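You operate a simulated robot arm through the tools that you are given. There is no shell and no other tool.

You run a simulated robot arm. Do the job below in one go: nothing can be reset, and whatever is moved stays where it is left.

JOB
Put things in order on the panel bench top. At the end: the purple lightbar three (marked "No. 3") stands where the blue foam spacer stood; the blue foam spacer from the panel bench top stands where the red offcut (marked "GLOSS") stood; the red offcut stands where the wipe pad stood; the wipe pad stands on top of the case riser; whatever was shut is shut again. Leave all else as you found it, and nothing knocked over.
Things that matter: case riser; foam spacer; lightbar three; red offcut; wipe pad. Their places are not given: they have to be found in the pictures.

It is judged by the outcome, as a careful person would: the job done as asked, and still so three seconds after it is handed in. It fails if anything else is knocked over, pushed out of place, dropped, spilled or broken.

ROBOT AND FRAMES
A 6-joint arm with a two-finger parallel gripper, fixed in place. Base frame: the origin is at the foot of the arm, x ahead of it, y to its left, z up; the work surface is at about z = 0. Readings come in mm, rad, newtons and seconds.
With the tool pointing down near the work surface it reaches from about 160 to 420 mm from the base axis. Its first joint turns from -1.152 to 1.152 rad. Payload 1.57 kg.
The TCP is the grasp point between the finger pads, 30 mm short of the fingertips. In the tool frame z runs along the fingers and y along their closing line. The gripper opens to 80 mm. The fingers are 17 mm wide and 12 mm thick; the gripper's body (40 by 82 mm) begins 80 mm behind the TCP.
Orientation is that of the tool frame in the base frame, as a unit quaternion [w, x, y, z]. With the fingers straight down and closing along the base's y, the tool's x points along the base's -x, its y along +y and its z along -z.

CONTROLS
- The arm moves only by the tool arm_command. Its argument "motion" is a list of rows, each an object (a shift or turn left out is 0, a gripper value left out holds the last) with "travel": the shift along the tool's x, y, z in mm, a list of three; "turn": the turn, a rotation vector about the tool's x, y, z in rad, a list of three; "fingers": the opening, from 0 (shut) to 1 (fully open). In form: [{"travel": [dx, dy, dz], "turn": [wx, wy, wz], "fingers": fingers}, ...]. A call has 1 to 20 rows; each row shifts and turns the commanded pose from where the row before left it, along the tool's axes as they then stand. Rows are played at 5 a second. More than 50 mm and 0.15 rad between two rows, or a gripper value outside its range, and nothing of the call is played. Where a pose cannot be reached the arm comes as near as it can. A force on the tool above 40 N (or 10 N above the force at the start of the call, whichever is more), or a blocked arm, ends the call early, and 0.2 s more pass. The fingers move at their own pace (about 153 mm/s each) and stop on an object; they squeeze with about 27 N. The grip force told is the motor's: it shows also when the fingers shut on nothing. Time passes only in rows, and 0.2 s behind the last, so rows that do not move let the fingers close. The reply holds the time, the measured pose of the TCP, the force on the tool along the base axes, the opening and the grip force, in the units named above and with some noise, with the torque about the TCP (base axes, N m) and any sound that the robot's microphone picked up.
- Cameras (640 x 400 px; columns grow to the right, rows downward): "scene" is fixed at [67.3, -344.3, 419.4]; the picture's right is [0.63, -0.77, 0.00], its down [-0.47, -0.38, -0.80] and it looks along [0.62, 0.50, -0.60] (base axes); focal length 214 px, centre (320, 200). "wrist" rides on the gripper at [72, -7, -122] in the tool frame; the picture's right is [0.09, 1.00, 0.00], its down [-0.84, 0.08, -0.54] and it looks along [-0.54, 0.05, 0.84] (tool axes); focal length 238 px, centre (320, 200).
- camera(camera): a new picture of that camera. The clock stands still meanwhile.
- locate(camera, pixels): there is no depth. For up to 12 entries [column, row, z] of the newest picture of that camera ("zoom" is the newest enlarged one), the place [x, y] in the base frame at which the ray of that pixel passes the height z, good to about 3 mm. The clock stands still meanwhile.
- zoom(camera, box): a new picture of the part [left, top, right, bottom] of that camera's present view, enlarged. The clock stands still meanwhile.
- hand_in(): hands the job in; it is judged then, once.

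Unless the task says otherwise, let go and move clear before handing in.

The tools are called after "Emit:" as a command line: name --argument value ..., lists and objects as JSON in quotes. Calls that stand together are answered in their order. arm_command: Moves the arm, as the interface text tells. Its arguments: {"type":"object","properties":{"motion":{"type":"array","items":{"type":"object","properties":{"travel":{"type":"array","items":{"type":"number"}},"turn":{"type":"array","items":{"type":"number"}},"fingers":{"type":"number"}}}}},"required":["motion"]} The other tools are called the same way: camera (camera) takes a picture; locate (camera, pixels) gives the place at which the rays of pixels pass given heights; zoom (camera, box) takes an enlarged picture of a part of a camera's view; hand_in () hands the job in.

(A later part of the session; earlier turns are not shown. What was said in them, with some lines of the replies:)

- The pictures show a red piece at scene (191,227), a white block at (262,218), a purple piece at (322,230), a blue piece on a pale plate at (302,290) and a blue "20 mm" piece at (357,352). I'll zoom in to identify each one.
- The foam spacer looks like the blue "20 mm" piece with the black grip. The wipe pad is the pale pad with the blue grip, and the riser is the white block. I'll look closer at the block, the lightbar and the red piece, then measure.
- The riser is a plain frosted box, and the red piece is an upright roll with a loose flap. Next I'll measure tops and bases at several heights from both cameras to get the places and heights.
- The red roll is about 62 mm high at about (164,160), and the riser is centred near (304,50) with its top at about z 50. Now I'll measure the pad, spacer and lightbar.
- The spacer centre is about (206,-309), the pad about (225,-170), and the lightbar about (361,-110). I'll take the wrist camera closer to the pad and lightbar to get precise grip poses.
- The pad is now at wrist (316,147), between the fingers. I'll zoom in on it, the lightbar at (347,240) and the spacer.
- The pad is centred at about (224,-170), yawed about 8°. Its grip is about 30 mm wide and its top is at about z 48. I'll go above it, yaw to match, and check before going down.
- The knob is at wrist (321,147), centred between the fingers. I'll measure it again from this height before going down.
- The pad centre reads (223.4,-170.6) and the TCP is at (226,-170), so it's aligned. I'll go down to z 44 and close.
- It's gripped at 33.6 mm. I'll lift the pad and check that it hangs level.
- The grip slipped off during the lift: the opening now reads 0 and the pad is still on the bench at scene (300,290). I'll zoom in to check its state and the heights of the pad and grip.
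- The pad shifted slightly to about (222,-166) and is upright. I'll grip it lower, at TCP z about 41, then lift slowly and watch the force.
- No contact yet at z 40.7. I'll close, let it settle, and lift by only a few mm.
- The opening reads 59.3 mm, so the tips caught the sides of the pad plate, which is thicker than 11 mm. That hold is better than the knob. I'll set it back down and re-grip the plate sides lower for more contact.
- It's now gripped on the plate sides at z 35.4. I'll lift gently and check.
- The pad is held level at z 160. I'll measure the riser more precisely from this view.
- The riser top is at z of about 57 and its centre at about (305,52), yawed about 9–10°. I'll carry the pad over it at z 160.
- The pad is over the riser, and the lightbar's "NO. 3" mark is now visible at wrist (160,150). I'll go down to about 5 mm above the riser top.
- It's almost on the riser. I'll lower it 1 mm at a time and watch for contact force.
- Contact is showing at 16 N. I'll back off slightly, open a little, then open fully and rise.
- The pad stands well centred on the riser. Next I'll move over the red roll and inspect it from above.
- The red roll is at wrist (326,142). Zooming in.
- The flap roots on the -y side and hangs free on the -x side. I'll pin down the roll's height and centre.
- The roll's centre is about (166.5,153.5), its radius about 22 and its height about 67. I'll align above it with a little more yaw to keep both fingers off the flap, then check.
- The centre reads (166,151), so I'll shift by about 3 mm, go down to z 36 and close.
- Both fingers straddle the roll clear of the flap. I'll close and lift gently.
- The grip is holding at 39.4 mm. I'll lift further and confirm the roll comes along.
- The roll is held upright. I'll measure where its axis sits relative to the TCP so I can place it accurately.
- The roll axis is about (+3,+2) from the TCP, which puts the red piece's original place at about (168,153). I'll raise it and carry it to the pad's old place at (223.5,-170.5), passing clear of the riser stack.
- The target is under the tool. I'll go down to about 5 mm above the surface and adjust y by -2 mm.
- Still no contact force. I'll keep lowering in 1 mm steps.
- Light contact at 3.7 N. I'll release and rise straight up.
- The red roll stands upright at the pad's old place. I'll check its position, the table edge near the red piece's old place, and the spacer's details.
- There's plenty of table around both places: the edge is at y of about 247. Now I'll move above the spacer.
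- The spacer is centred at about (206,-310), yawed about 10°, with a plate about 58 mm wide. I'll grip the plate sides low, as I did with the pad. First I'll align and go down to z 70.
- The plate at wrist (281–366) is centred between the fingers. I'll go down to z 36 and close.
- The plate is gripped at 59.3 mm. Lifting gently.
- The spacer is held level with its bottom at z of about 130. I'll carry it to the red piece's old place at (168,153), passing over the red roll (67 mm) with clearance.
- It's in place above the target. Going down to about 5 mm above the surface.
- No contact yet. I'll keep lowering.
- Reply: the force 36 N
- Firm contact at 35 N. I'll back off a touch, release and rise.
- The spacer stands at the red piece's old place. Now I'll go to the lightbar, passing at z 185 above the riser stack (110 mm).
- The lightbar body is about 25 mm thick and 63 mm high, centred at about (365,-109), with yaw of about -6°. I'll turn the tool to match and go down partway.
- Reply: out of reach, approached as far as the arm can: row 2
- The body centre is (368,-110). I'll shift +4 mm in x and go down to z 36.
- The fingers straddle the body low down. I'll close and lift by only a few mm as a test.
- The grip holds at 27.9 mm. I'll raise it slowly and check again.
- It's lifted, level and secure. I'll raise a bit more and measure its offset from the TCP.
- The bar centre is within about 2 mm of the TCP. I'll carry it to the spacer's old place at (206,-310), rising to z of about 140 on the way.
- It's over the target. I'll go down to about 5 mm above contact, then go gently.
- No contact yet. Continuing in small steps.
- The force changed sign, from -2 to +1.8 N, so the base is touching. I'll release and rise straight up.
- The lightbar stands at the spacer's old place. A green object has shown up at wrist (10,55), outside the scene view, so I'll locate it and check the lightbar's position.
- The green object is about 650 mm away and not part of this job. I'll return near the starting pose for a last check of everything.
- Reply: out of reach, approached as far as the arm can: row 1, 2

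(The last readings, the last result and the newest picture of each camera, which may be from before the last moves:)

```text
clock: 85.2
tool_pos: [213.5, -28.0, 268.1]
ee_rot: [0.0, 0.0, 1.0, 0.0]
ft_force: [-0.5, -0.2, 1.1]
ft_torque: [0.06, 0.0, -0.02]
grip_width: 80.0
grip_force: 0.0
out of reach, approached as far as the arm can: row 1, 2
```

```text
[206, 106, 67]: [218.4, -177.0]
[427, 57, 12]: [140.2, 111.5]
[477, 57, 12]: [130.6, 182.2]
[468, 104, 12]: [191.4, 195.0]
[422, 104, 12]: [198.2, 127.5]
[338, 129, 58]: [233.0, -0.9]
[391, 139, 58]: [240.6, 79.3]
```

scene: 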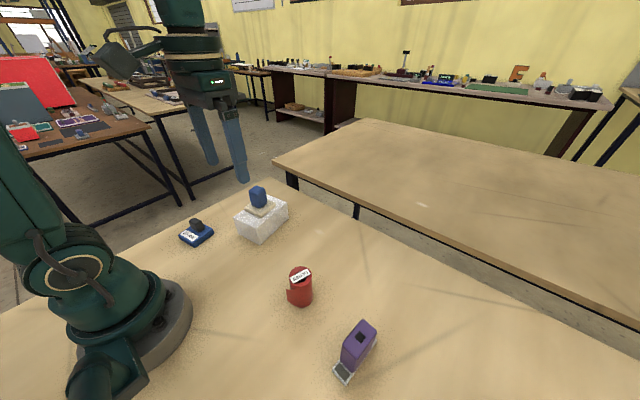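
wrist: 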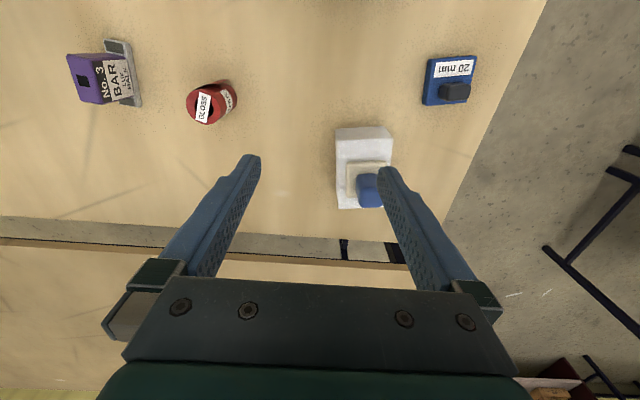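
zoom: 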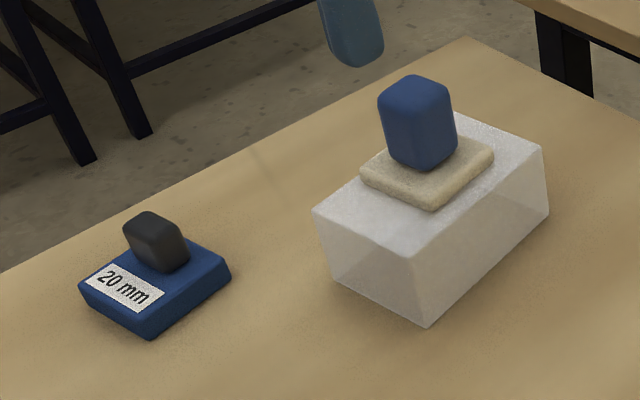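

Everything checks out: the red roll at about (221,-172), the spacer at about (166,154), the lightbar at about (204,-309), and the pad centred on the unmoved riser. All stand upright, the gripper is empty and clear, and nothing on the bench needed shutting, so I'm handing in.

Emit:
hand_in

```text
The job is handed in.
```

The job is done and handed in. In the last pictures everything stood upright, with the gripper open and clear.

| Item | Now stands | Placed near (x, y, mm) |
|---|---|---|
| Lightbar three ("No. 3") | where the foam spacer stood | (204, -309) |
| Foam spacer ("20 mm") | where the red offcut stood | (166, 154) |
| Red offcut ("GLOSS") | where the wipe pad stood | (221, -172) |
| Wipe pad | on top of the case riser, centred | (305, 52) |

- **Accuracy:** the three swapped items measured within about 3 mm of the places they replaced. The camera readings are good to about the same.
- **A slip:** my first grip, on the wipe pad's knob, slid off as I lifted. The pad stayed upright and shifted about 4 mm. I then gripped it by its sides and moved it without trouble. The red offcut went to the pad's original place, not the shifted one.
- **Left alone:** the case riser showed no clear movement. I found nothing on the bench that opens, so nothing needed shutting. A green object about 650 mm away was out of reach and I did not touch it.
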